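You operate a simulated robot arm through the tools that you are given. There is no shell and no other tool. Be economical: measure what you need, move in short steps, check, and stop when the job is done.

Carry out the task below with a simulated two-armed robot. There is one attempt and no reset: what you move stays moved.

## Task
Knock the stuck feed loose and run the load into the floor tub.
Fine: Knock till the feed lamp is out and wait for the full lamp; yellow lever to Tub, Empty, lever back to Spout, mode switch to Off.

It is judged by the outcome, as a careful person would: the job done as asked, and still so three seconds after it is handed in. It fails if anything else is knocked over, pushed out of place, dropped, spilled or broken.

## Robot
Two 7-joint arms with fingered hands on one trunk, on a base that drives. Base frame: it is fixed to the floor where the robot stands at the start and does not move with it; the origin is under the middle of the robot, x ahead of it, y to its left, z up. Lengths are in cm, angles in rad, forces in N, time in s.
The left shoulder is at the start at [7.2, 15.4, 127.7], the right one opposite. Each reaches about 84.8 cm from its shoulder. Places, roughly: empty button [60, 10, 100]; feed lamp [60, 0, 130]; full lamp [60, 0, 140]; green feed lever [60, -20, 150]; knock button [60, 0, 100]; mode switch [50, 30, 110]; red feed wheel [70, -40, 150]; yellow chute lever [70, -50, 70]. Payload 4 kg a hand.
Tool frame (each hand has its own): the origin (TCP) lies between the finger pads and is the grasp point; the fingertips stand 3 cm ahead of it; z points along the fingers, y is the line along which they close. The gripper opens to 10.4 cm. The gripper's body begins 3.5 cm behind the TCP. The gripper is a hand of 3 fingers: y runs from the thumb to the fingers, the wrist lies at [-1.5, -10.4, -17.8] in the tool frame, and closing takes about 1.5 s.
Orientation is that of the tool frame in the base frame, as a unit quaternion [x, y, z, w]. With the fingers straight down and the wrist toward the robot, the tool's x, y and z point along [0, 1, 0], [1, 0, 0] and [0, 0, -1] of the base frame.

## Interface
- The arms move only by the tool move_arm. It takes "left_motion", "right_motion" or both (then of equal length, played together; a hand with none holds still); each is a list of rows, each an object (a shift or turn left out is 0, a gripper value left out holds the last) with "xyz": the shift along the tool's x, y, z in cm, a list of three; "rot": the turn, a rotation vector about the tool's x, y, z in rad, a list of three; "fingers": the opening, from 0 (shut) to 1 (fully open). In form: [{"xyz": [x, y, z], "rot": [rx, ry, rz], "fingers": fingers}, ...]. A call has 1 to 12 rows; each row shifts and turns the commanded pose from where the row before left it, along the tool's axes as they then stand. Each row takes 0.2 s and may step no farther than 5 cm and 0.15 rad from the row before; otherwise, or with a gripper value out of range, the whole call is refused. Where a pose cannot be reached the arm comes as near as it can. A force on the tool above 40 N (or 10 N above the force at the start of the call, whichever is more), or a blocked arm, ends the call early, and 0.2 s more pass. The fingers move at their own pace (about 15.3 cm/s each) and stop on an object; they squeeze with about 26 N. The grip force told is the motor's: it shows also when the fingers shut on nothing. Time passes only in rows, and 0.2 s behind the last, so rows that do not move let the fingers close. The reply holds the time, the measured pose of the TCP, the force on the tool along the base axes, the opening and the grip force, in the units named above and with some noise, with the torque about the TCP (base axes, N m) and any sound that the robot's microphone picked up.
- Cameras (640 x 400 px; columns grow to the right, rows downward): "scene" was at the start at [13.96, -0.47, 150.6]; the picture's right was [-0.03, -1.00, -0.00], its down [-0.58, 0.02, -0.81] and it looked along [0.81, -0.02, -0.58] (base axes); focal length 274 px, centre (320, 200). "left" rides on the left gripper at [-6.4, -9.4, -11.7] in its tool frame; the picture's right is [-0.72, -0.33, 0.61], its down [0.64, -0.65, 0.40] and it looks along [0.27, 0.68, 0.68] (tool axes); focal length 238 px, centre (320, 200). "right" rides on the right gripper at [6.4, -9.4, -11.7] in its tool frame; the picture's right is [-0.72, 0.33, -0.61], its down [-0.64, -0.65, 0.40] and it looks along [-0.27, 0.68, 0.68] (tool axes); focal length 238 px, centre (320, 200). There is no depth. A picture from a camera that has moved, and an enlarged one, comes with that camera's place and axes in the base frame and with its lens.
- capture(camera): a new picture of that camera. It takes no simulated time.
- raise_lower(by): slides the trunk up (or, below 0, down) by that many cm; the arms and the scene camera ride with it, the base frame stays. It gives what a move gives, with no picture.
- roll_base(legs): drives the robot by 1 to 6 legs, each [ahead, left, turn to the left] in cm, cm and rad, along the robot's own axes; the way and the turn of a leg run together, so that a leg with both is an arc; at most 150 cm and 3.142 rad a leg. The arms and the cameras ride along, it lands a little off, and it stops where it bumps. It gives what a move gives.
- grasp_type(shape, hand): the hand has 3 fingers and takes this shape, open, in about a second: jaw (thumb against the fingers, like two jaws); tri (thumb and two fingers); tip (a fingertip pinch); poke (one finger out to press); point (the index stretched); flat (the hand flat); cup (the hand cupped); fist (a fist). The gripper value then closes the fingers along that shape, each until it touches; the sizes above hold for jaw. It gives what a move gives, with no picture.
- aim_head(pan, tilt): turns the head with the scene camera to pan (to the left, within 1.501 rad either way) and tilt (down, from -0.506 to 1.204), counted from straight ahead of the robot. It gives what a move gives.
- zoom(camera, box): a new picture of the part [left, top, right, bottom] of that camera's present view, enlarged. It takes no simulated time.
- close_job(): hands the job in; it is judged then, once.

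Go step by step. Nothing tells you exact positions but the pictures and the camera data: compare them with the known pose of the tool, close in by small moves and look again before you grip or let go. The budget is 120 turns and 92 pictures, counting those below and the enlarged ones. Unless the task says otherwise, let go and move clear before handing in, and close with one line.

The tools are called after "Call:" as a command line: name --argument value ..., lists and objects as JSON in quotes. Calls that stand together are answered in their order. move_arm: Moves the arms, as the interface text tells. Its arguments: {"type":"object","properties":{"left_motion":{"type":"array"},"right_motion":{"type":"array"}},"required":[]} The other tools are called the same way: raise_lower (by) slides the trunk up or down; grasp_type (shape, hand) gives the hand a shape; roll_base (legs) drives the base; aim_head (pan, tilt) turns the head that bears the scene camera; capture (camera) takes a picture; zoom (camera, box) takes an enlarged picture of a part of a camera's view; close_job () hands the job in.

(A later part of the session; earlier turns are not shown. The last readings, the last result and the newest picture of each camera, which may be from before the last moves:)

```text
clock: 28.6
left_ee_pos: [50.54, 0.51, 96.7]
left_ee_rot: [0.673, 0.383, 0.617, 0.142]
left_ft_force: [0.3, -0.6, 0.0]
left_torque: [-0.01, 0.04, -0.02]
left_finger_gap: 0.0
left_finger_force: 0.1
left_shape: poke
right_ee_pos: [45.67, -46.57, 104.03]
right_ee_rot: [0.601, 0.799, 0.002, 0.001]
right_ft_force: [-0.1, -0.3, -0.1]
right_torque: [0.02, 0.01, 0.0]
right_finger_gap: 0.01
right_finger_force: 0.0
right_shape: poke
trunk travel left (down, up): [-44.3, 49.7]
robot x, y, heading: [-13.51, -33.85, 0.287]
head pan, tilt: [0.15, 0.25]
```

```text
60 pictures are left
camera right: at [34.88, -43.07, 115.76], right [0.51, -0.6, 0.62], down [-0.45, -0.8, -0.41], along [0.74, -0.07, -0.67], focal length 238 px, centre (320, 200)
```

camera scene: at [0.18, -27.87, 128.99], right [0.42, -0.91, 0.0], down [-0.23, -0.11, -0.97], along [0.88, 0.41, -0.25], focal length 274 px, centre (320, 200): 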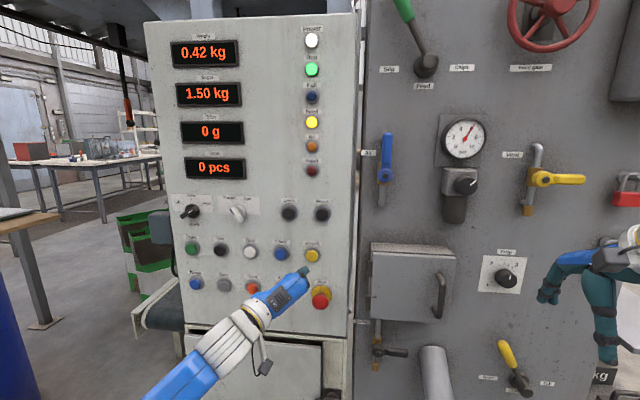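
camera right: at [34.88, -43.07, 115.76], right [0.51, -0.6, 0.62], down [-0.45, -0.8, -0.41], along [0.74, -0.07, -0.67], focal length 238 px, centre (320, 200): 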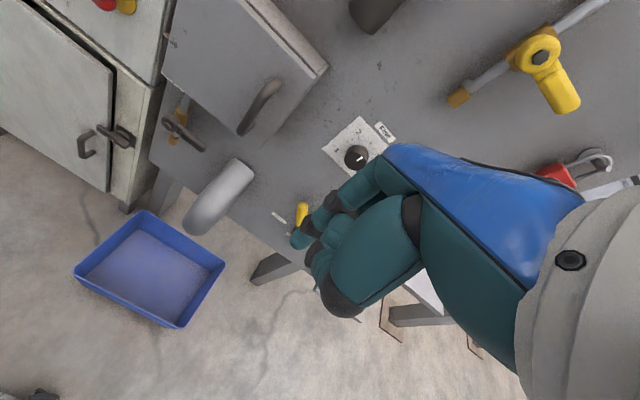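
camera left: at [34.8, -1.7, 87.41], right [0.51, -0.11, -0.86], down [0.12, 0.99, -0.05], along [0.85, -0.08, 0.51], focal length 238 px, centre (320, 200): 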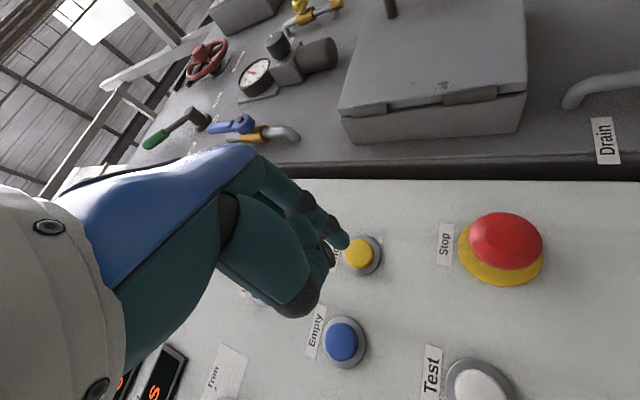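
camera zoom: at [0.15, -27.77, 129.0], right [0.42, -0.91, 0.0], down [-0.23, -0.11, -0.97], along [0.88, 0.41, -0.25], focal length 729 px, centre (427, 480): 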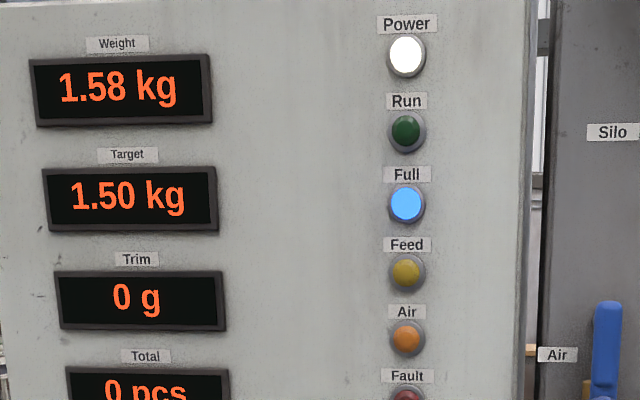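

Full is lit. Now the chute lever: its handle is at about [69, -46, 76]. I'll turn the right hand forward and down and bring it to the left-front of the handle.

Call:
aim_head --pan -0.35 --tilt 0.6

Call:
move_arm --right_motion '[{"rot": [-0.133, 0, 0]}, {"rot": [-0.133, 0, 0]}, {"rot": [-0.133, 0, 0]}, {"rot": [-0.133, 0, 0]}, {"rot": [-0.133, 0, 0]}, {"rot": [-0.133, 0, 0]}, {"xyz": [-0.24, -1.97, 4.2]}, {"xyz": [-0.24, -1.97, 4.2]}, {"xyz": [-0.24, -1.97, 4.2]}, {"xyz": [-0.24, -1.97, 4.2]}]'

Call:
capture --camera "scene"

Call:
capture --camera "right"

```text
clock: 29.5
left_ee_pos: [50.41, 0.61, 96.7]
left_ee_rot: [0.672, 0.384, 0.617, 0.143]
left_ft_force: [0.1, -0.2, 0.2]
left_torque: [0.0, 0.02, -0.03]
left_finger_gap: 0.0
left_finger_force: 0.0
left_shape: poke
right_ee_pos: [45.78, -46.66, 104.11]
right_ee_rot: [0.6, 0.8, 0.001, 0.002]
right_ft_force: [-0.3, 0.4, -0.2]
right_torque: [0.0, 0.02, 0.04]
right_finger_gap: 0.02
right_finger_force: 0.1
right_shape: poke
trunk travel left (down, up): [-44.3, 49.7]
robot x, y, heading: [-13.2, -33.92, 0.285]
head pan, tilt: [-0.351, 0.6]
```

```text
clock: 31.7
left_ee_pos: [50.55, 0.57, 96.74]
left_ee_rot: [0.672, 0.384, 0.617, 0.141]
left_ft_force: [0.9, -0.8, 0.4]
left_torque: [-0.03, 0.01, 0.05]
left_finger_gap: 0.0
left_finger_force: 0.1
left_shape: poke
right_ee_pos: [52.47, -45.76, 86.85]
right_ee_rot: [0.552, 0.737, 0.312, 0.235]
right_ft_force: [0.0, -0.4, 1.0]
right_torque: [0.04, 0.02, -0.01]
right_finger_gap: 0.03
right_finger_force: 0.1
right_shape: poke
trunk travel left (down, up): [-44.3, 49.7]
robot x, y, heading: [-13.3, -34.06, 0.283]
head pan, tilt: [-0.351, 0.6]
```

```text
59 pictures are left
camera scene: at [0.54, -32.25, 125.8], right [-0.07, -1.0, 0.01], down [-0.56, 0.03, -0.82], along [0.82, -0.06, -0.57], focal length 274 px, centre (320, 200)
```

scene: 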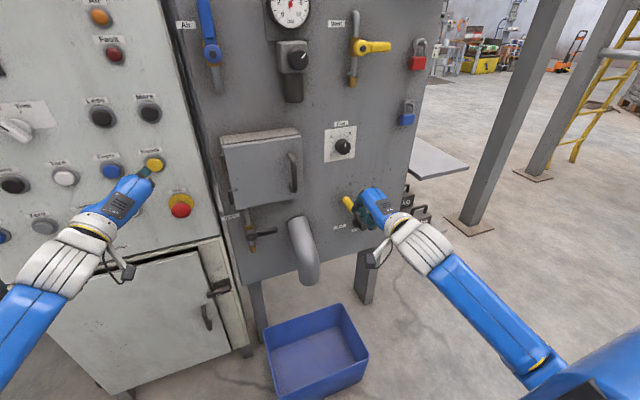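

```text
58 pictures are left
camera right: at [36.35, -43.77, 88.24], right [-0.01, -0.75, 0.66], down [0.02, -0.66, -0.75], along [1.0, 0.01, 0.02], focal length 238 px, centre (320, 200)
```

right: 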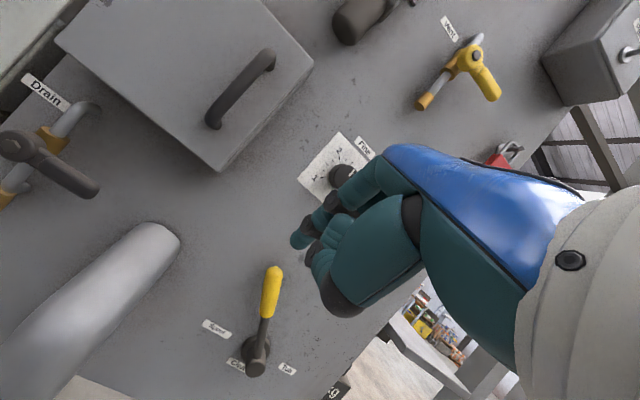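

The tip is at [58, -44.2, 84.7], and advancing straight along the finger brings it just left of the yellow handle. I'll go 12 cm and look.

Call:
move_arm --right_motion '[{"xyz": [0, 0, 4]}, {"xyz": [0, 0, 4]}, {"xyz": [0, 0, 4]}]'

Call:
capture --camera "right"

Call:
zoom --camera "scene" --box '[280, 150, 440, 250]'

```text
clock: 32.5
left_ee_pos: [50.59, 0.52, 96.59]
left_ee_rot: [0.674, 0.384, 0.616, 0.142]
left_ft_force: [-0.5, -0.5, 1.0]
left_torque: [-0.01, -0.04, 0.0]
left_finger_gap: 0.01
left_finger_force: 0.0
left_shape: poke
right_ee_pos: [60.77, -43.47, 78.47]
right_ee_rot: [0.552, 0.737, 0.312, 0.235]
right_ft_force: [-0.6, -0.3, -0.5]
right_torque: [-0.04, 0.0, -0.04]
right_finger_gap: 0.02
right_finger_force: 0.0
right_shape: poke
trunk travel left (down, up): [-44.3, 49.7]
robot x, y, heading: [-13.29, -33.54, 0.286]
head pan, tilt: [-0.351, 0.6]
```

```text
57 pictures are left
camera right: at [44.67, -41.35, 79.78], right [-0.01, -0.75, 0.66], down [0.02, -0.66, -0.75], along [1.0, 0.01, 0.02], focal length 238 px, centre (320, 200)
```

right: 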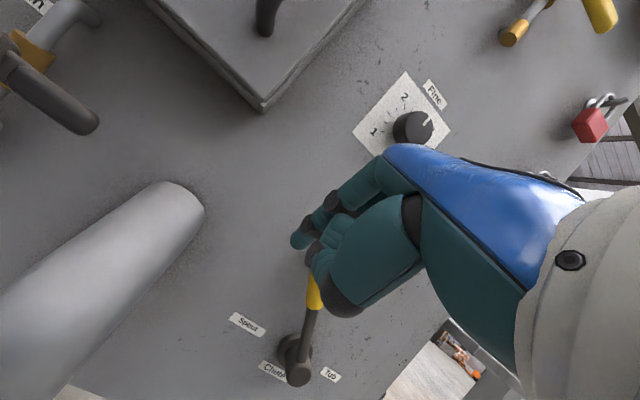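

```text
4.00 times, centred on (360, 200) of scene
camera zoom: at [0.59, -32.22, 125.79], right [-0.07, -1.0, 0.01], down [-0.57, 0.03, -0.82], along [0.82, -0.06, -0.57], focal length 1094 px, centre (160, 200)
```

zoom: 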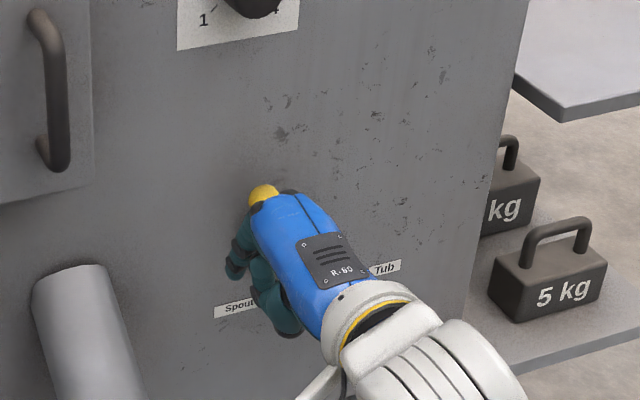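

The finger is just left of the handle and close to it. I'll advance 2.5 cm more and push gently right (tool −x).

Call:
move_arm --right_motion '[{"xyz": [0, 0, 2.5]}, {"xyz": [-1.5, 0, 0]}, {"xyz": [-1.5, 0, 0]}]'

Call:
capture --camera "right"

Call:
zoom --camera "scene" --box '[280, 150, 440, 250]'

```text
clock: 33.3
left_ee_pos: [50.45, 0.45, 96.76]
left_ee_rot: [0.673, 0.383, 0.617, 0.142]
left_ft_force: [-0.1, -0.5, 0.9]
left_torque: [0.0, -0.01, 0.03]
left_finger_gap: 0.01
left_finger_force: 0.1
left_shape: poke
right_ee_pos: [63.3, -45.67, 76.64]
right_ee_rot: [0.553, 0.736, 0.312, 0.234]
right_ft_force: [0.5, 0.4, -0.5]
right_torque: [0.02, 0.01, -0.02]
right_finger_gap: 0.0
right_finger_force: 0.1
right_shape: poke
trunk travel left (down, up): [-44.3, 49.7]
robot x, y, heading: [-13.34, -33.4, 0.285]
head pan, tilt: [-0.351, 0.6]
```

```text
55 pictures are left
camera right: at [47.13, -43.73, 77.96], right [-0.01, -0.75, 0.66], down [0.02, -0.66, -0.75], along [1.0, 0.01, 0.02], focal length 238 px, centre (320, 200)
```

right: 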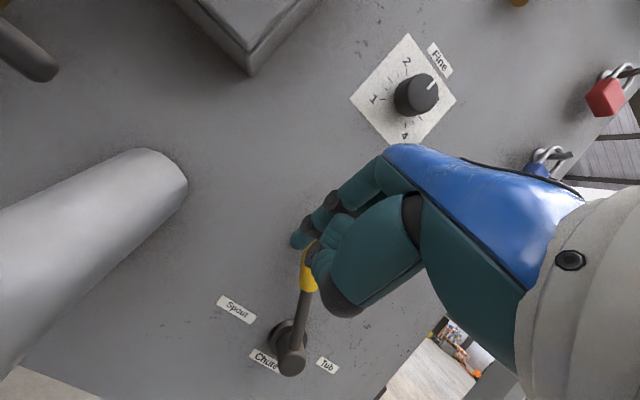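

```text
4.00 times, centred on (360, 200) of scene
camera zoom: at [0.51, -32.33, 125.8], right [-0.07, -1.0, 0.01], down [-0.56, 0.03, -0.82], along [0.82, -0.06, -0.57], focal length 1094 px, centre (160, 200)
```

zoom: 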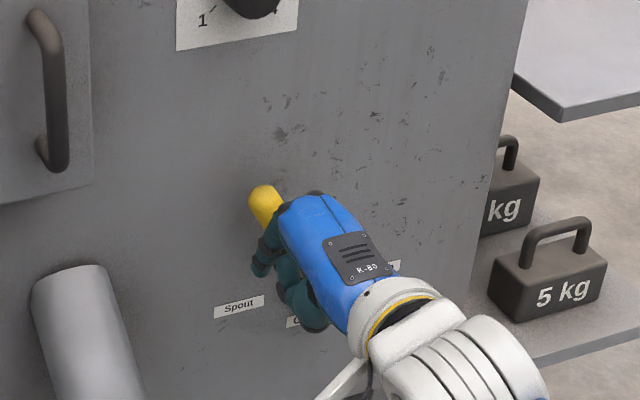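

The lever is deeper than I thought: the handle is at x≈72 and the panel face at 75.7. I'll advance 4 cm toward the panel, lower slightly, then push right.

Call:
move_arm --right_motion '[{"xyz": [0.3, 0.85, 1.96]}, {"xyz": [0.3, 0.85, 1.96]}, {}]'

Call:
zoom --camera "right" --box '[200, 180, 400, 400]'

Call:
zoom --camera "scene" --box '[310, 170, 410, 240]'

```text
clock: 34.1
left_ee_pos: [50.44, 0.55, 96.87]
left_ee_rot: [0.671, 0.384, 0.618, 0.141]
left_ft_force: [0.1, -1.2, 0.1]
left_torque: [0.03, -0.01, 0.03]
left_finger_gap: 0.01
left_finger_force: 0.0
left_shape: poke
right_ee_pos: [66.9, -44.03, 75.03]
right_ee_rot: [0.552, 0.737, 0.313, 0.235]
right_ft_force: [-0.6, 0.3, -0.8]
right_torque: [0.02, 0.01, 0.02]
right_finger_gap: 0.02
right_finger_force: 0.1
right_shape: poke
trunk travel left (down, up): [-44.3, 49.7]
robot x, y, heading: [-13.11, -33.86, 0.283]
head pan, tilt: [-0.351, 0.6]
```

```text
1.82 times, centred on (300, 290) of right
camera zoom: at [50.82, -42.11, 76.49], right [-0.01, -0.75, 0.66], down [0.02, -0.66, -0.75], along [1.0, 0.01, 0.02], focal length 433 px, centre (356, 36)
```

zoom: 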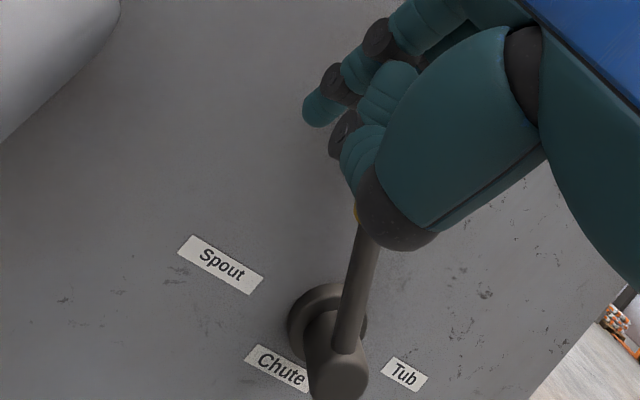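

```text
5.71 times, centred on (360, 205) of scene
camera zoom: at [0.46, -32.29, 125.81], right [-0.07, -1.0, 0.01], down [-0.56, 0.03, -0.82], along [0.82, -0.06, -0.57], focal length 1563 px, centre (91, 171)
```

zoom: 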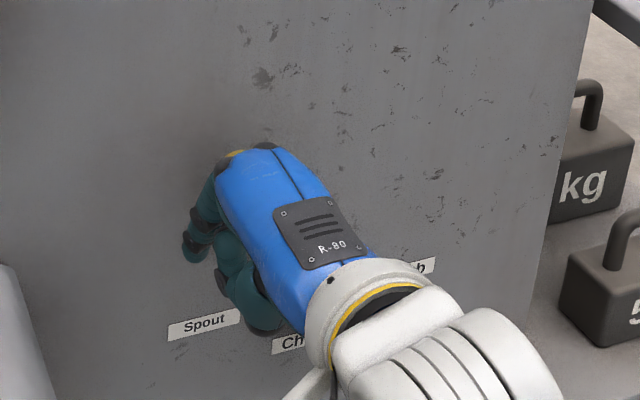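

The finger is now left of the handle at the right depth. Pushing right in small steps.

Call:
move_arm --right_motion '[{"xyz": [-1.2, 0, 0]}, {"xyz": [-1.2, 0, 0]}, {"xyz": [-1.2, 0, 0]}, {"xyz": [-1.2, 0, 0]}]'

Call:
capture --camera "right"

Call:
zoom --camera "scene" --box '[280, 150, 440, 250]'

```text
clock: 35.1
left_ee_pos: [50.44, 0.52, 96.75]
left_ee_rot: [0.672, 0.383, 0.617, 0.142]
left_ft_force: [0.4, -0.9, 0.3]
left_torque: [0.0, -0.01, -0.01]
left_finger_gap: 0.0
left_finger_force: 0.1
left_shape: poke
right_ee_pos: [68.31, -48.62, 75.26]
right_ee_rot: [0.553, 0.736, 0.313, 0.235]
right_ft_force: [-0.9, 0.1, 0.0]
right_torque: [0.0, 0.01, 0.02]
right_finger_gap: 0.0
right_finger_force: 0.1
right_shape: poke
trunk travel left (down, up): [-44.3, 49.7]
robot x, y, heading: [-13.26, -33.79, 0.289]
head pan, tilt: [-0.351, 0.6]
```

```text
51 pictures are left
camera right: at [52.15, -46.67, 76.59], right [-0.01, -0.75, 0.66], down [0.02, -0.66, -0.75], along [1.0, 0.01, 0.02], focal length 238 px, centre (320, 200)
```

right: 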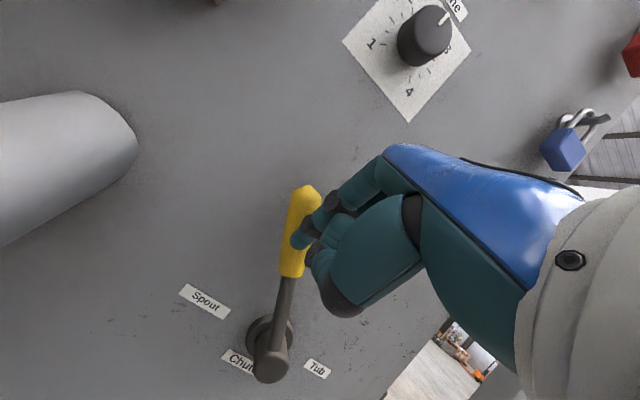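

```text
4.00 times, centred on (360, 200) of scene
camera zoom: at [0.51, -32.33, 125.8], right [-0.07, -1.0, 0.01], down [-0.56, 0.03, -0.82], along [0.82, -0.06, -0.57], focal length 1094 px, centre (160, 200)
```

zoom: 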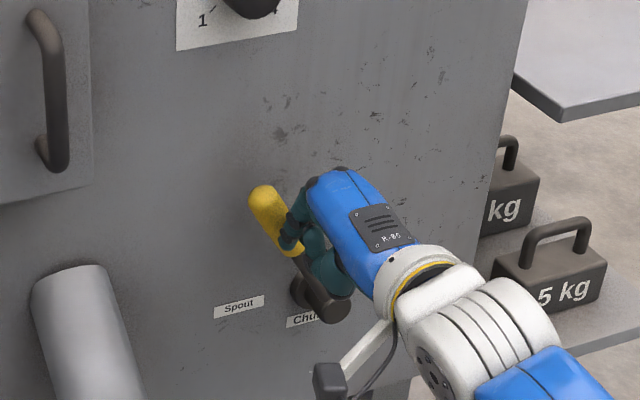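

The fingertip passed in front of the handle, so the true tip reach is about 3 cm less than I assumed. I'll back off to the left, go about 3 cm deeper and push again.

Call:
move_arm --right_motion '[{"xyz": [1.8, 0, 0]}, {"xyz": [1.8, 0, 0]}, {"xyz": [1.8, 0, 0]}, {"xyz": [0, 1.1, 1.1]}, {"xyz": [0, 1.1, 1.1]}, {}]'

Call:
capture --camera "right"

Call:
zoom --camera "scene" --box '[280, 150, 440, 250]'

```text
clock: 36.5
left_ee_pos: [50.5, 0.39, 96.74]
left_ee_rot: [0.671, 0.385, 0.618, 0.141]
left_ft_force: [0.6, -0.5, 0.3]
left_torque: [0.02, 0.01, 0.03]
left_finger_gap: 0.0
left_finger_force: 0.0
left_shape: poke
right_ee_pos: [69.75, -42.52, 75.19]
right_ee_rot: [0.553, 0.736, 0.313, 0.235]
right_ft_force: [0.3, 0.4, -0.1]
right_torque: [0.02, 0.03, -0.04]
right_finger_gap: 0.01
right_finger_force: 0.1
right_shape: poke
trunk travel left (down, up): [-44.3, 49.7]
robot x, y, heading: [-13.41, -34.06, 0.283]
head pan, tilt: [-0.351, 0.6]
```

```text
49 pictures are left
camera right: at [53.56, -40.56, 76.52], right [-0.01, -0.75, 0.66], down [0.02, -0.66, -0.75], along [1.0, 0.01, 0.02], focal length 238 px, centre (320, 200)
```

right: 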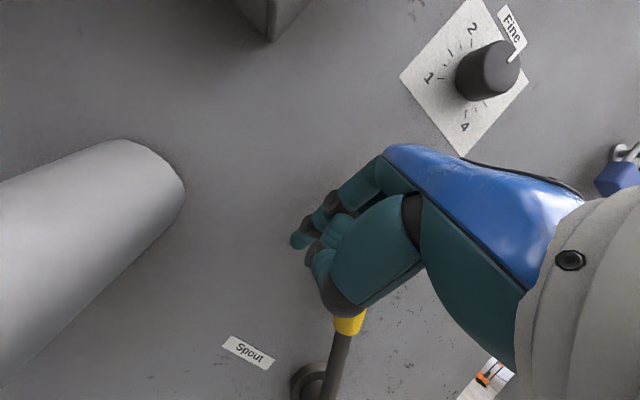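

```text
4.00 times, centred on (360, 200) of scene
camera zoom: at [0.49, -32.27, 125.8], right [-0.07, -1.0, 0.01], down [-0.56, 0.03, -0.82], along [0.82, -0.06, -0.57], focal length 1094 px, centre (160, 200)
```

zoom: 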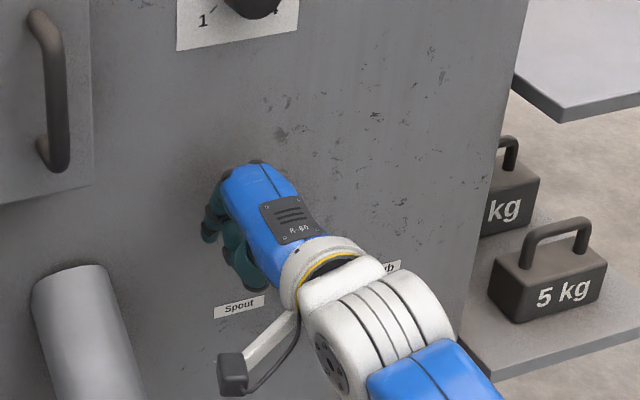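

Still clear of everything. Pushing right again, with feedback on the force.

Call:
move_arm --right_motion '[{"xyz": [-1.2, 0, 0]}, {"xyz": [-1.2, 0, 0]}, {"xyz": [-1.2, 0, 0]}, {"xyz": [-1.2, 0, 0]}]'

Call:
capture --camera "right"

Call:
zoom --camera "scene" --box '[280, 150, 440, 250]'

```text
clock: 37.5
left_ee_pos: [50.48, 0.45, 96.67]
left_ee_rot: [0.672, 0.384, 0.618, 0.142]
left_ft_force: [-0.6, 0.4, 0.8]
left_torque: [0.02, 0.04, 0.03]
left_finger_gap: 0.01
left_finger_force: 0.0
left_shape: poke
right_ee_pos: [70.97, -47.14, 75.27]
right_ee_rot: [0.553, 0.736, 0.313, 0.235]
right_ft_force: [-0.1, 1.6, 1.4]
right_torque: [-0.06, -0.01, 0.03]
right_finger_gap: 0.0
right_finger_force: 0.0
right_shape: poke
trunk travel left (down, up): [-44.3, 49.7]
robot x, y, heading: [-13.21, -33.73, 0.286]
head pan, tilt: [-0.351, 0.6]
```

```text
47 pictures are left
camera right: at [54.96, -45.1, 76.56], right [-0.01, -0.75, 0.66], down [0.02, -0.66, -0.75], along [1.0, 0.01, 0.02], focal length 238 px, centre (320, 200)
```

right: 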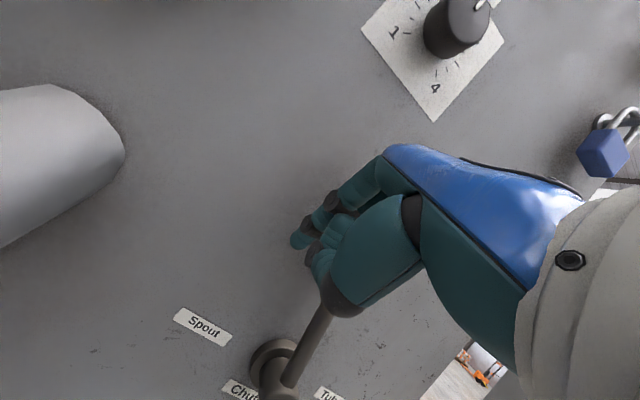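

```text
4.00 times, centred on (360, 200) of scene
camera zoom: at [0.48, -32.28, 125.8], right [-0.07, -1.0, 0.01], down [-0.56, 0.03, -0.82], along [0.82, -0.06, -0.57], focal length 1094 px, centre (160, 200)
```

zoom: 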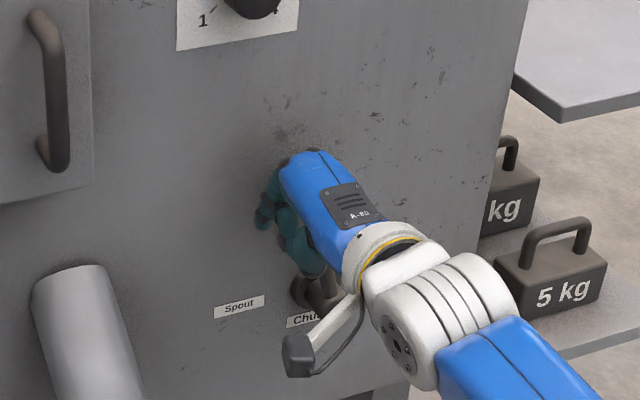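

The lever is moving with the hand now. I'll continue to the right.

Call:
move_arm --right_motion '[{"xyz": [-1.3, 0, 0]}, {"xyz": [-1.3, 0, 0]}, {"xyz": [-1.3, 0, 0]}, {"xyz": [-1.3, 0, 0]}]'

Call:
capture --camera "right"

Call:
zoom --camera "scene" --box '[280, 150, 440, 250]'

```text
clock: 38.5
left_ee_pos: [50.5, 0.62, 96.75]
left_ee_rot: [0.673, 0.384, 0.617, 0.14]
left_ft_force: [0.0, 0.3, -0.2]
left_torque: [0.0, 0.03, 0.04]
left_finger_gap: 0.01
left_finger_force: 0.1
left_shape: poke
right_ee_pos: [72.53, -52.04, 75.28]
right_ee_rot: [0.552, 0.736, 0.314, 0.234]
right_ft_force: [0.6, 1.5, 0.3]
right_torque: [0.01, 0.0, 0.03]
right_finger_gap: 0.02
right_finger_force: 0.1
right_shape: poke
trunk travel left (down, up): [-44.3, 49.7]
robot x, y, heading: [-13.05, -33.7, 0.282]
head pan, tilt: [-0.351, 0.6]
```

```text
45 pictures are left
camera right: at [56.44, -50.14, 76.63], right [-0.01, -0.75, 0.66], down [0.02, -0.66, -0.75], along [1.0, 0.01, 0.02], focal length 238 px, centre (320, 200)
```

right: 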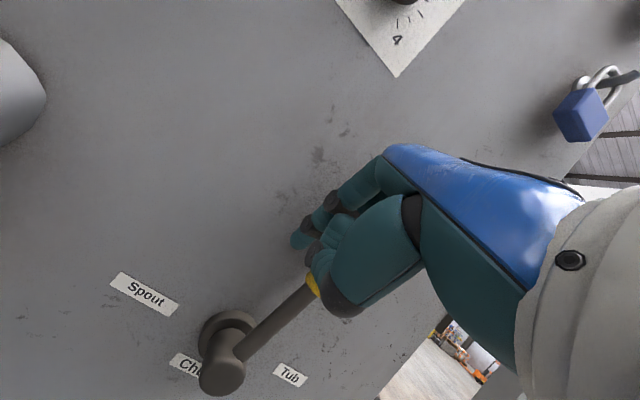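

```text
4.00 times, centred on (360, 200) of scene
camera zoom: at [0.53, -32.3, 125.8], right [-0.07, -1.0, 0.01], down [-0.56, 0.03, -0.82], along [0.82, -0.06, -0.57], focal length 1094 px, centre (160, 200)
```

zoom: 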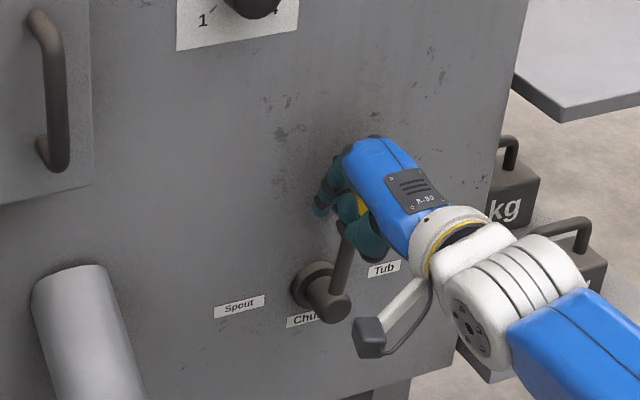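

The lever is past vertical. I'll continue toward Tub.

Call:
move_arm --right_motion '[{"xyz": [-1.2, 0, 0]}, {"xyz": [-1.2, -0.1, 0.1]}, {"xyz": [-1.2, -0.1, 0.1]}]'

Call:
capture --camera "right"

Call:
zoom --camera "scene" --box '[280, 150, 440, 250]'

```text
clock: 39.3
left_ee_pos: [50.4, 0.55, 96.8]
left_ee_rot: [0.673, 0.384, 0.616, 0.142]
left_ft_force: [-0.2, -0.5, 0.5]
left_torque: [-0.02, 0.01, 0.02]
left_finger_gap: 0.01
left_finger_force: 0.0
left_shape: poke
right_ee_pos: [73.56, -55.74, 75.02]
right_ee_rot: [0.553, 0.736, 0.313, 0.234]
right_ft_force: [-1.0, 1.0, -0.1]
right_torque: [0.02, -0.02, 0.03]
right_finger_gap: 0.02
right_finger_force: 0.1
right_shape: poke
trunk travel left (down, up): [-44.3, 49.7]
robot x, y, heading: [-13.05, -33.49, 0.285]
head pan, tilt: [-0.351, 0.6]
```

```text
43 pictures are left
camera right: at [57.43, -53.66, 76.34], right [-0.01, -0.75, 0.66], down [0.02, -0.66, -0.75], along [1.0, 0.01, 0.02], focal length 238 px, centre (320, 200)
```

right: 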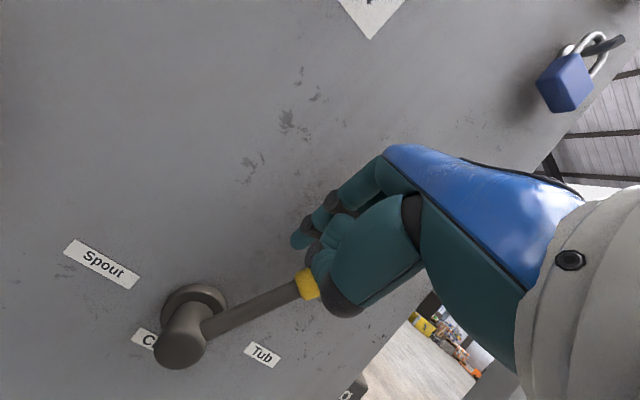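

```text
4.00 times, centred on (360, 200) of scene
camera zoom: at [0.54, -32.32, 125.8], right [-0.07, -1.0, 0.01], down [-0.56, 0.03, -0.82], along [0.82, -0.06, -0.57], focal length 1094 px, centre (160, 200)
```

zoom: 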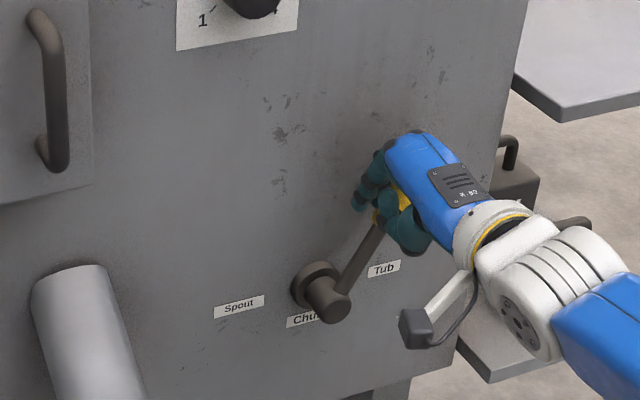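

It leans toward Tub with no end stop felt yet. I'll continue gently.

Call:
move_arm --right_motion '[{"xyz": [-1.0, -0.2, 0.2]}, {"xyz": [-1.0, -0.2, 0.2]}]'

Call:
zoom --camera "scene" --box '[280, 150, 440, 250]'

```text
clock: 39.9
left_ee_pos: [50.21, 1.18, 96.73]
left_ee_rot: [0.671, 0.386, 0.617, 0.143]
left_ft_force: [0.3, 0.9, 0.0]
left_torque: [0.02, 0.01, -0.01]
left_finger_gap: 0.0
left_finger_force: 0.1
left_shape: poke
right_ee_pos: [73.94, -56.34, 74.87]
right_ee_rot: [0.547, 0.738, 0.317, 0.235]
right_ft_force: [-8.6, 24.7, 3.9]
right_torque: [0.44, 0.06, 0.46]
right_finger_gap: 0.02
right_finger_force: 0.1
right_shape: poke
trunk travel left (down, up): [-44.3, 49.7]
robot x, y, heading: [-13.28, -33.82, 0.286]
head pan, tilt: [-0.351, 0.6]
```

```text
4.00 times, centred on (360, 200) of scene
camera zoom: at [0.17, -31.49, 125.83], right [-0.06, -1.0, 0.01], down [-0.56, 0.03, -0.83], along [0.82, -0.06, -0.56], focal length 1094 px, centre (160, 200)
```

zoom: 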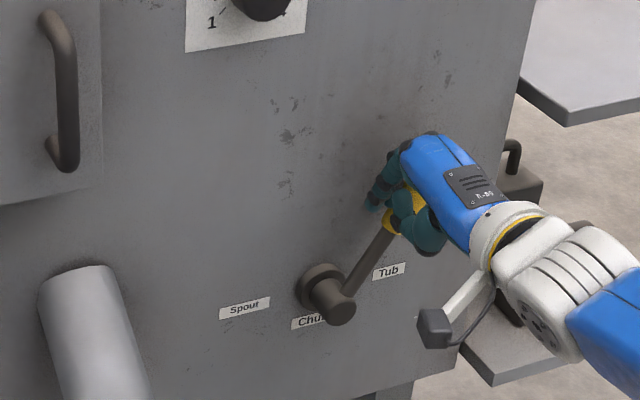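

End stop reached (25 N). The lever is at Tub, so I'll release left and pull the hand straight out.

Call:
move_arm --right_motion '[{"xyz": [1.5, 0, 0]}, {"xyz": [1.5, 0, 0]}, {"xyz": [0, -2.5, -2.5]}, {"xyz": [0, -2.5, -2.5]}, {"xyz": [0, -2.5, -2.5]}]'

Call:
capture --camera "right"

Call:
aim_head --pan 0.0 --tilt 0.42

Call:
capture --camera "scene"

```text
clock: 41.1
left_ee_pos: [50.46, 0.54, 96.85]
left_ee_rot: [0.672, 0.384, 0.618, 0.141]
left_ft_force: [-0.6, -0.1, -0.7]
left_torque: [0.03, -0.01, 0.0]
left_finger_gap: 0.0
left_finger_force: 0.0
left_shape: poke
right_ee_pos: [63.15, -57.48, 74.16]
right_ee_rot: [0.552, 0.736, 0.313, 0.235]
right_ft_force: [0.3, -0.4, 0.1]
right_torque: [-0.02, -0.02, -0.03]
right_finger_gap: 0.0
right_finger_force: 0.1
right_shape: poke
trunk travel left (down, up): [-44.3, 49.7]
robot x, y, heading: [-13.34, -33.59, 0.284]
head pan, tilt: [-0.351, 0.6]
```

```text
40 pictures are left
camera right: at [46.99, -55.5, 75.62], right [-0.01, -0.75, 0.66], down [0.02, -0.66, -0.75], along [1.0, 0.01, 0.02], focal length 238 px, centre (320, 200)
```

right: 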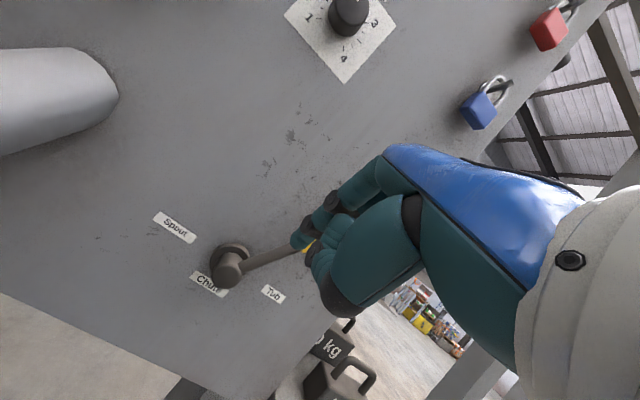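

```text
clock: 41.9
left_ee_pos: [50.63, 0.51, 96.77]
left_ee_rot: [0.673, 0.384, 0.617, 0.142]
left_ft_force: [0.2, 0.5, -0.4]
left_torque: [0.04, 0.03, 0.01]
left_finger_gap: 0.0
left_finger_force: 0.0
left_shape: poke
right_ee_pos: [63.18, -57.26, 74.14]
right_ee_rot: [0.553, 0.736, 0.312, 0.234]
right_ft_force: [-0.2, -0.4, -0.1]
right_torque: [-0.02, -0.01, 0.04]
right_finger_gap: 0.0
right_finger_force: 0.0
right_shape: poke
trunk travel left (down, up): [-44.3, 49.7]
robot x, y, heading: [-13.12, -33.6, 0.285]
head pan, tilt: [0.0, 0.421]
```

```text
39 pictures are left
camera scene: at [0.54, -29.15, 127.41], right [0.28, -0.96, 0.0], down [-0.39, -0.12, -0.91], along [0.88, 0.25, -0.41], focal length 274 px, centre (320, 200)
```

scene: 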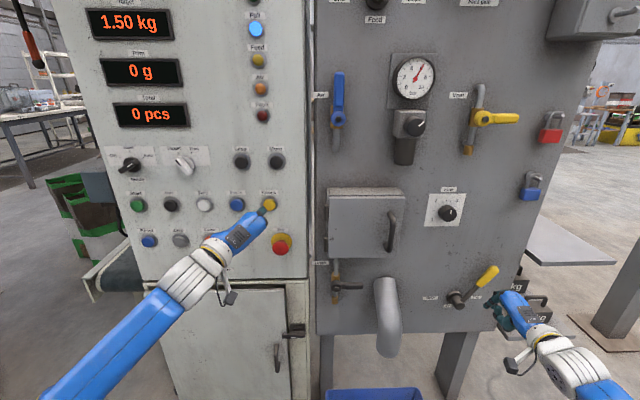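

The lever rests at Tub. Next I shift the left finger one button over to Empty, 8.8 cm along the panel, and check.

Call:
move_arm --left_motion '[{"xyz": [2.98, -3.23, 0]}, {"xyz": [2.98, -3.23, 0]}, {"xyz": [0.28, 0.28, 2.0]}, {"xyz": [0.28, 0.28, 2.0]}]'

Call:
zoom --camera "left" --box '[270, 190, 430, 290]'

Call:
zoom --camera "scene" --box '[180, 170, 300, 245]'

```text
clock: 42.9
left_ee_pos: [51.9, 10.3, 96.63]
left_ee_rot: [0.672, 0.384, 0.617, 0.141]
left_ft_force: [0.5, 0.8, -0.3]
left_torque: [0.02, -0.01, 0.02]
left_finger_gap: 0.0
left_finger_force: 0.1
left_shape: poke
right_ee_pos: [63.11, -57.4, 74.2]
right_ee_rot: [0.552, 0.736, 0.313, 0.235]
right_ft_force: [-0.2, 0.1, 0.5]
right_torque: [0.01, -0.03, -0.06]
right_finger_gap: 0.0
right_finger_force: 0.1
right_shape: poke
trunk travel left (down, up): [-44.3, 49.7]
robot x, y, heading: [-13.15, -34.1, 0.284]
head pan, tilt: [0.0, 0.421]
```

```text
4.00 times, centred on (350, 240) of left
camera zoom: at [38.23, 8.71, 88.21], right [0.5, -0.11, -0.86], down [0.12, 0.99, -0.05], along [0.85, -0.08, 0.51], focal length 953 px, centre (200, 40)
```

zoom: 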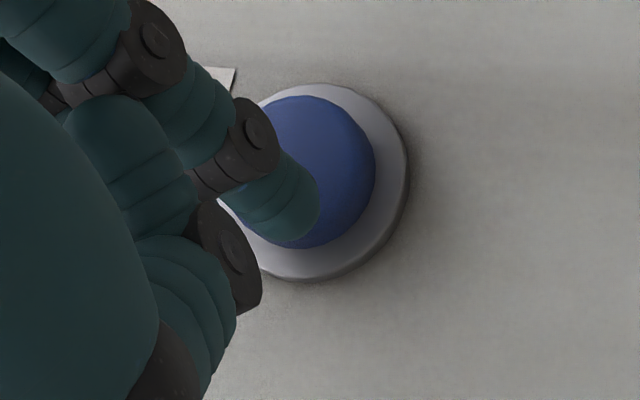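

```text
5.33 times, centred on (240, 208) of scene
camera zoom: at [0.57, -29.1, 127.41], right [0.28, -0.96, 0.01], down [-0.39, -0.12, -0.91], along [0.88, 0.25, -0.41], focal length 1459 px, centre (747, 160)
```

zoom: 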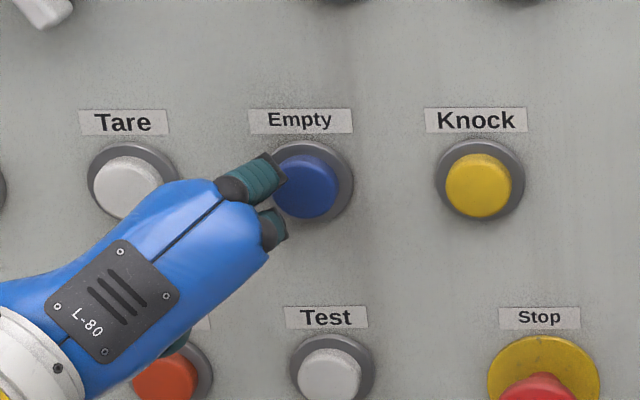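

Slightly left of centre. I'll shift right 0.7 cm and press Empty.

Call:
move_arm --left_motion '[{"xyz": [-0.48, 0.52, 0]}, {"xyz": [0.14, 0.14, 1.0]}, {"xyz": [0.1, 0.1, 0.7]}, {"xyz": [0.07, 0.07, 0.5]}, {}]'

Call:
capture --camera "scene"

```text
clock: 44.1
left_ee_pos: [53.92, 10.05, 96.9]
left_ee_rot: [0.672, 0.383, 0.618, 0.142]
left_ft_force: [-23.9, -5.3, -4.0]
left_torque: [-0.09, 0.31, 0.1]
left_finger_gap: 0.0
left_finger_force: 0.0
left_shape: poke
right_ee_pos: [62.92, -57.43, 74.48]
right_ee_rot: [0.551, 0.736, 0.315, 0.236]
right_ft_force: [-0.1, -0.4, 0.0]
right_torque: [-0.01, 0.0, -0.02]
right_finger_gap: 0.04
right_finger_force: 0.0
right_shape: poke
trunk travel left (down, up): [-44.3, 49.7]
robot x, y, heading: [-13.07, -33.83, 0.288]
head pan, tilt: [0.0, 0.421]
heard: click
```

```text
36 pictures are left
camera scene: at [-0.08, -29.15, 127.47], right [0.28, -0.96, 0.01], down [-0.39, -0.12, -0.91], along [0.88, 0.25, -0.41], focal length 274 px, centre (320, 200)
```

scene: 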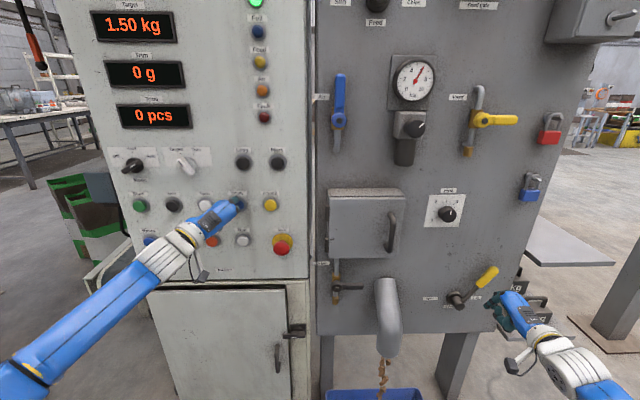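

Material is falling into the tub. I'll release the button and wait for the pour to finish.

Call:
move_arm --left_motion '[{"xyz": [-0.14, -0.14, -1.0]}, {"xyz": [-0.28, -0.28, -2.0]}, {"xyz": [-0.28, -0.28, -2.0]}, {"xyz": [-0.28, -0.28, -2.0]}]'

Call:
aim_head --pan -0.05 --tilt 0.42

Call:
capture --camera "scene"

```text
clock: 45.1
left_ee_pos: [47.24, 8.13, 96.84]
left_ee_rot: [0.672, 0.384, 0.617, 0.142]
left_ft_force: [0.8, 0.7, -0.1]
left_torque: [-0.03, 0.02, -0.02]
left_finger_gap: 0.02
left_finger_force: 0.1
left_shape: poke
right_ee_pos: [63.18, -57.43, 74.24]
right_ee_rot: [0.552, 0.736, 0.313, 0.236]
right_ft_force: [0.7, 0.8, -0.8]
right_torque: [0.02, -0.02, 0.0]
right_finger_gap: 0.0
right_finger_force: 0.0
right_shape: poke
trunk travel left (down, up): [-44.3, 49.7]
robot x, y, heading: [-13.27, -33.87, 0.283]
head pan, tilt: [0.0, 0.421]
```

```text
clock: 45.8
left_ee_pos: [47.14, 8.09, 96.86]
left_ee_rot: [0.672, 0.384, 0.617, 0.141]
left_ft_force: [-0.9, 0.1, -0.4]
left_torque: [-0.01, 0.0, -0.03]
left_finger_gap: 0.0
left_finger_force: 0.0
left_shape: poke
right_ee_pos: [63.18, -57.42, 74.26]
right_ee_rot: [0.553, 0.736, 0.313, 0.235]
right_ft_force: [0.5, 0.6, 0.1]
right_torque: [-0.01, -0.01, -0.02]
right_finger_gap: 0.0
right_finger_force: 0.0
right_shape: poke
trunk travel left (down, up): [-44.3, 49.7]
robot x, y, heading: [-13.32, -33.93, 0.287]
head pan, tilt: [-0.051, 0.421]
```

```text
35 pictures are left
camera scene: at [0.62, -29.55, 127.42], right [0.23, -0.97, 0.01], down [-0.4, -0.1, -0.91], along [0.89, 0.21, -0.41], focal length 274 px, centre (320, 200)
```

scene: 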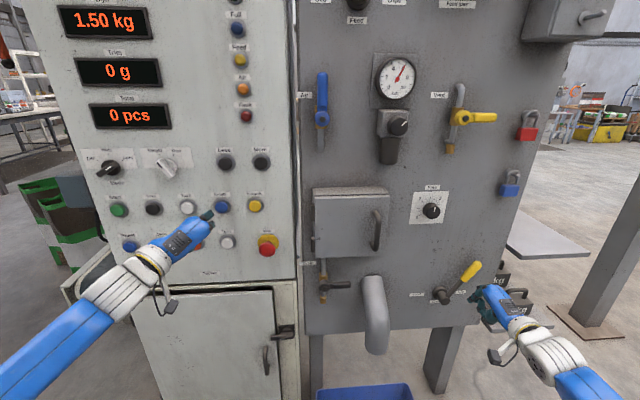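

The stream has stopped. I'll check the weight reading while moving the right hand to the right side of the handle.

Call:
aim_head --pan -0.1 --tilt 0.35

Call:
capture --camera "scene"

Call:
capture --camera "right"

```text
clock: 46.4
left_ee_pos: [47.24, 8.15, 96.83]
left_ee_rot: [0.672, 0.383, 0.617, 0.142]
left_ft_force: [-0.4, 0.2, -0.5]
left_torque: [0.0, 0.03, -0.03]
left_finger_gap: 0.0
left_finger_force: 0.0
left_shape: poke
right_ee_pos: [63.26, -57.4, 74.17]
right_ee_rot: [0.553, 0.736, 0.312, 0.235]
right_ft_force: [0.3, 0.4, 0.1]
right_torque: [0.01, 0.0, -0.01]
right_finger_gap: 0.01
right_finger_force: 0.1
right_shape: poke
trunk travel left (down, up): [-44.3, 49.7]
robot x, y, heading: [-13.36, -33.87, 0.283]
head pan, tilt: [-0.099, 0.351]
```

```text
34 pictures are left
camera scene: at [0.8, -29.98, 128.06], right [0.18, -0.98, 0.01], down [-0.34, -0.07, -0.94], along [0.92, 0.17, -0.35], focal length 274 px, centre (320, 200)
```

scene: 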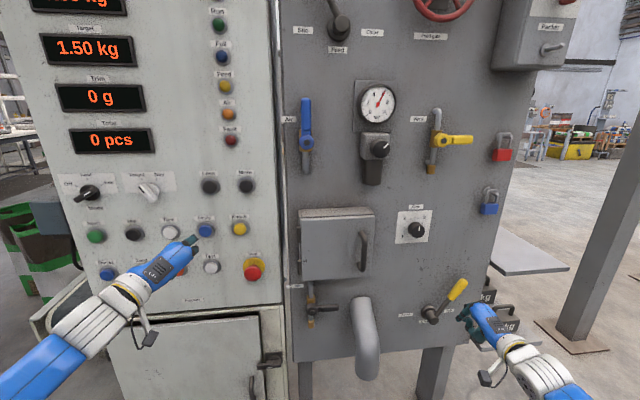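

```text
33 pictures are left
camera right: at [47.08, -55.44, 75.57], right [-0.01, -0.75, 0.66], down [0.02, -0.66, -0.75], along [1.0, 0.01, 0.02], focal length 238 px, centre (320, 200)
```

right: 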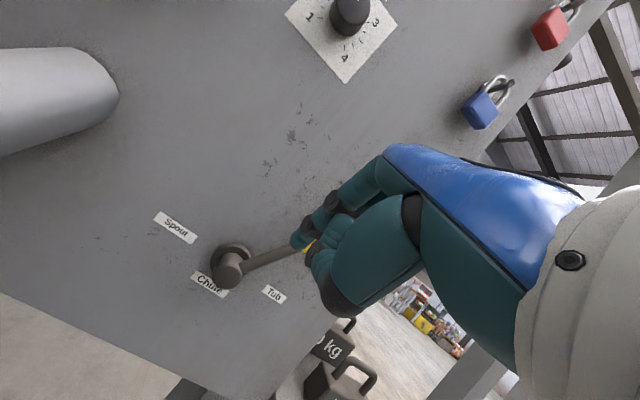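

The hopper has emptied and the lever is still at Tub. I'll retract the left hand a bit and strafe the base 9.5 cm right, which puts the right finger on the right side of the handle.

Call:
move_arm --left_motion '[{"xyz": [-0.4, -0.4, -3.0]}, {"xyz": [-0.4, -0.4, -3.0]}]'

Call:
roll_base --legs '[[0, -9.5, 0]]'

Call:
aim_head --pan -0.2 --tilt 0.4

Call:
capture --camera "scene"

Call:
capture --camera "right"

```text
clock: 47.0
left_ee_pos: [41.52, 6.26, 96.77]
left_ee_rot: [0.672, 0.384, 0.617, 0.143]
left_ft_force: [0.0, 0.0, -1.1]
left_torque: [0.01, 0.02, -0.05]
left_finger_gap: 0.0
left_finger_force: 0.1
left_shape: poke
right_ee_pos: [63.14, -57.36, 74.35]
right_ee_rot: [0.552, 0.736, 0.313, 0.234]
right_ft_force: [0.2, -0.1, 0.0]
right_torque: [0.02, 0.0, 0.0]
right_finger_gap: 0.01
right_finger_force: 0.1
right_shape: poke
trunk travel left (down, up): [-44.3, 49.7]
robot x, y, heading: [-13.19, -33.92, 0.285]
head pan, tilt: [-0.099, 0.351]
```

```text
clock: 48.1
left_ee_pos: [46.58, -1.17, 96.78]
left_ee_rot: [0.688, 0.354, 0.609, 0.172]
left_ft_force: [-2.3, 2.4, -1.2]
left_torque: [0.0, -0.13, -0.23]
left_finger_gap: 0.0
left_finger_force: 0.0
left_shape: poke
right_ee_pos: [62.39, -66.91, 74.66]
right_ee_rot: [0.584, 0.711, 0.3, 0.251]
right_ft_force: [1.8, 4.2, -1.4]
right_torque: [-0.13, 0.07, -0.26]
right_finger_gap: 0.0
right_finger_force: 0.0
right_shape: poke
trunk travel left (down, up): [-44.3, 49.7]
robot x, y, heading: [-11.27, -36.34, 0.19]
head pan, tilt: [-0.099, 0.351]
```

```text
clock: 48.8
left_ee_pos: [46.34, -1.77, 96.98]
left_ee_rot: [0.687, 0.353, 0.612, 0.17]
left_ft_force: [-1.3, 0.0, -0.2]
left_torque: [0.01, -0.01, -0.01]
left_finger_gap: 0.02
left_finger_force: 0.0
left_shape: poke
right_ee_pos: [62.33, -67.11, 74.43]
right_ee_rot: [0.585, 0.709, 0.305, 0.25]
right_ft_force: [-1.4, 0.3, -0.4]
right_torque: [0.0, 0.03, -0.04]
right_finger_gap: 0.0
right_finger_force: 0.2
right_shape: poke
trunk travel left (down, up): [-44.3, 49.7]
robot x, y, heading: [-11.07, -36.37, 0.191]
head pan, tilt: [-0.201, 0.4]
```

```text
32 pictures are left
camera scene: at [3.0, -35.36, 127.63], right [-0.01, -1.0, 0.0], down [-0.39, 0.0, -0.92], along [0.92, -0.01, -0.39], focal length 274 px, centre (320, 200)
```

scene: 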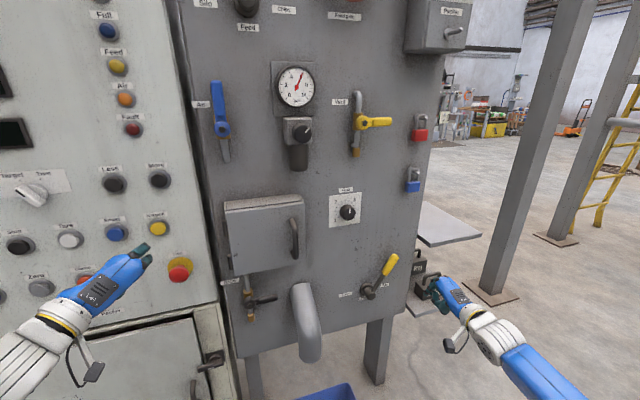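

```text
31 pictures are left
camera right: at [46.42, -63.65, 75.73], right [-0.08, -0.75, 0.66], down [-0.03, -0.66, -0.75], along [1.0, -0.08, 0.03], focal length 238 px, centre (320, 200)
```

right: 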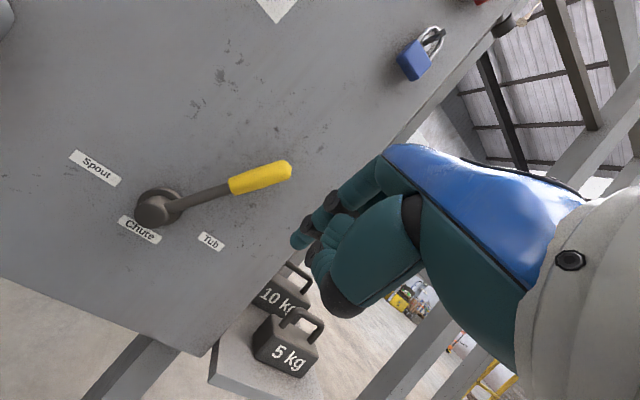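

The base turned and stopped short, so it may have bumped something. I'll look down before doing more.

Call:
aim_head --pan -0.2 --tilt 1.1

Call:
capture --camera "scene"

Call:
aim_head --pan -1.2 --tilt 0.9

Call:
capture --camera "scene"

```text
clock: 49.9
left_ee_pos: [46.53, -2.03, 96.87]
left_ee_rot: [0.688, 0.352, 0.612, 0.169]
left_ft_force: [-0.3, -0.5, -0.2]
left_torque: [0.0, 0.0, 0.01]
left_finger_gap: 0.0
left_finger_force: 0.0
left_shape: poke
right_ee_pos: [62.21, -67.32, 74.27]
right_ee_rot: [0.586, 0.709, 0.305, 0.249]
right_ft_force: [-0.4, 0.6, 0.0]
right_torque: [0.01, 0.0, 0.02]
right_finger_gap: 0.02
right_finger_force: 0.0
right_shape: poke
trunk travel left (down, up): [-44.3, 49.7]
robot x, y, heading: [-11.14, -36.37, 0.186]
head pan, tilt: [-0.201, 1.1]
```

```text
30 pictures are left
camera scene: at [0.14, -35.63, 121.94], right [-0.01, -1.0, 0.0], down [-0.89, 0.01, -0.45], along [0.45, 0.0, -0.89], focal length 274 px, centre (320, 200)
```

scene: 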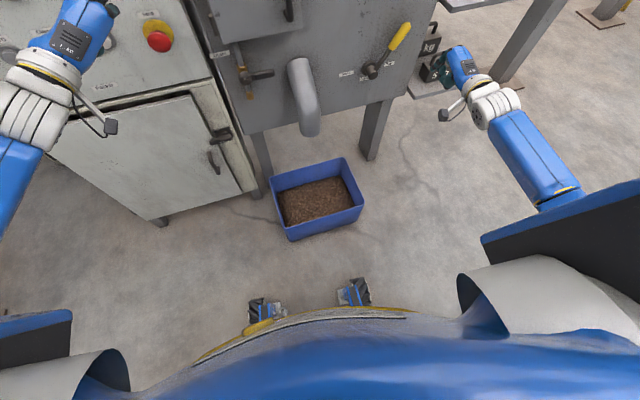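

```text
clock: 51.1
left_ee_pos: [46.55, -2.04, 96.9]
left_ee_rot: [0.689, 0.351, 0.612, 0.168]
left_ft_force: [0.0, -0.2, -0.3]
left_torque: [-0.04, 0.02, 0.0]
left_finger_gap: 0.01
left_finger_force: 0.0
left_shape: poke
right_ee_pos: [62.31, -67.35, 74.21]
right_ee_rot: [0.586, 0.709, 0.304, 0.249]
right_ft_force: [0.5, 0.1, -0.4]
right_torque: [-0.03, -0.02, 0.0]
right_finger_gap: 0.0
right_finger_force: 0.1
right_shape: poke
trunk travel left (down, up): [-44.3, 49.7]
robot x, y, heading: [-11.42, -36.4, 0.19]
head pan, tilt: [-1.201, 0.901]
```

```text
29 pictures are left
camera scene: at [-2.15, -41.97, 123.32], right [-0.85, -0.53, 0.0], down [-0.42, 0.66, -0.62], along [0.33, -0.53, -0.78], focal length 274 px, centre (320, 200)
```

scene: 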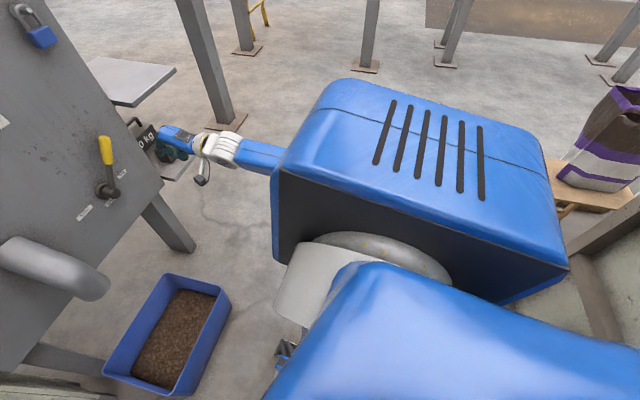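

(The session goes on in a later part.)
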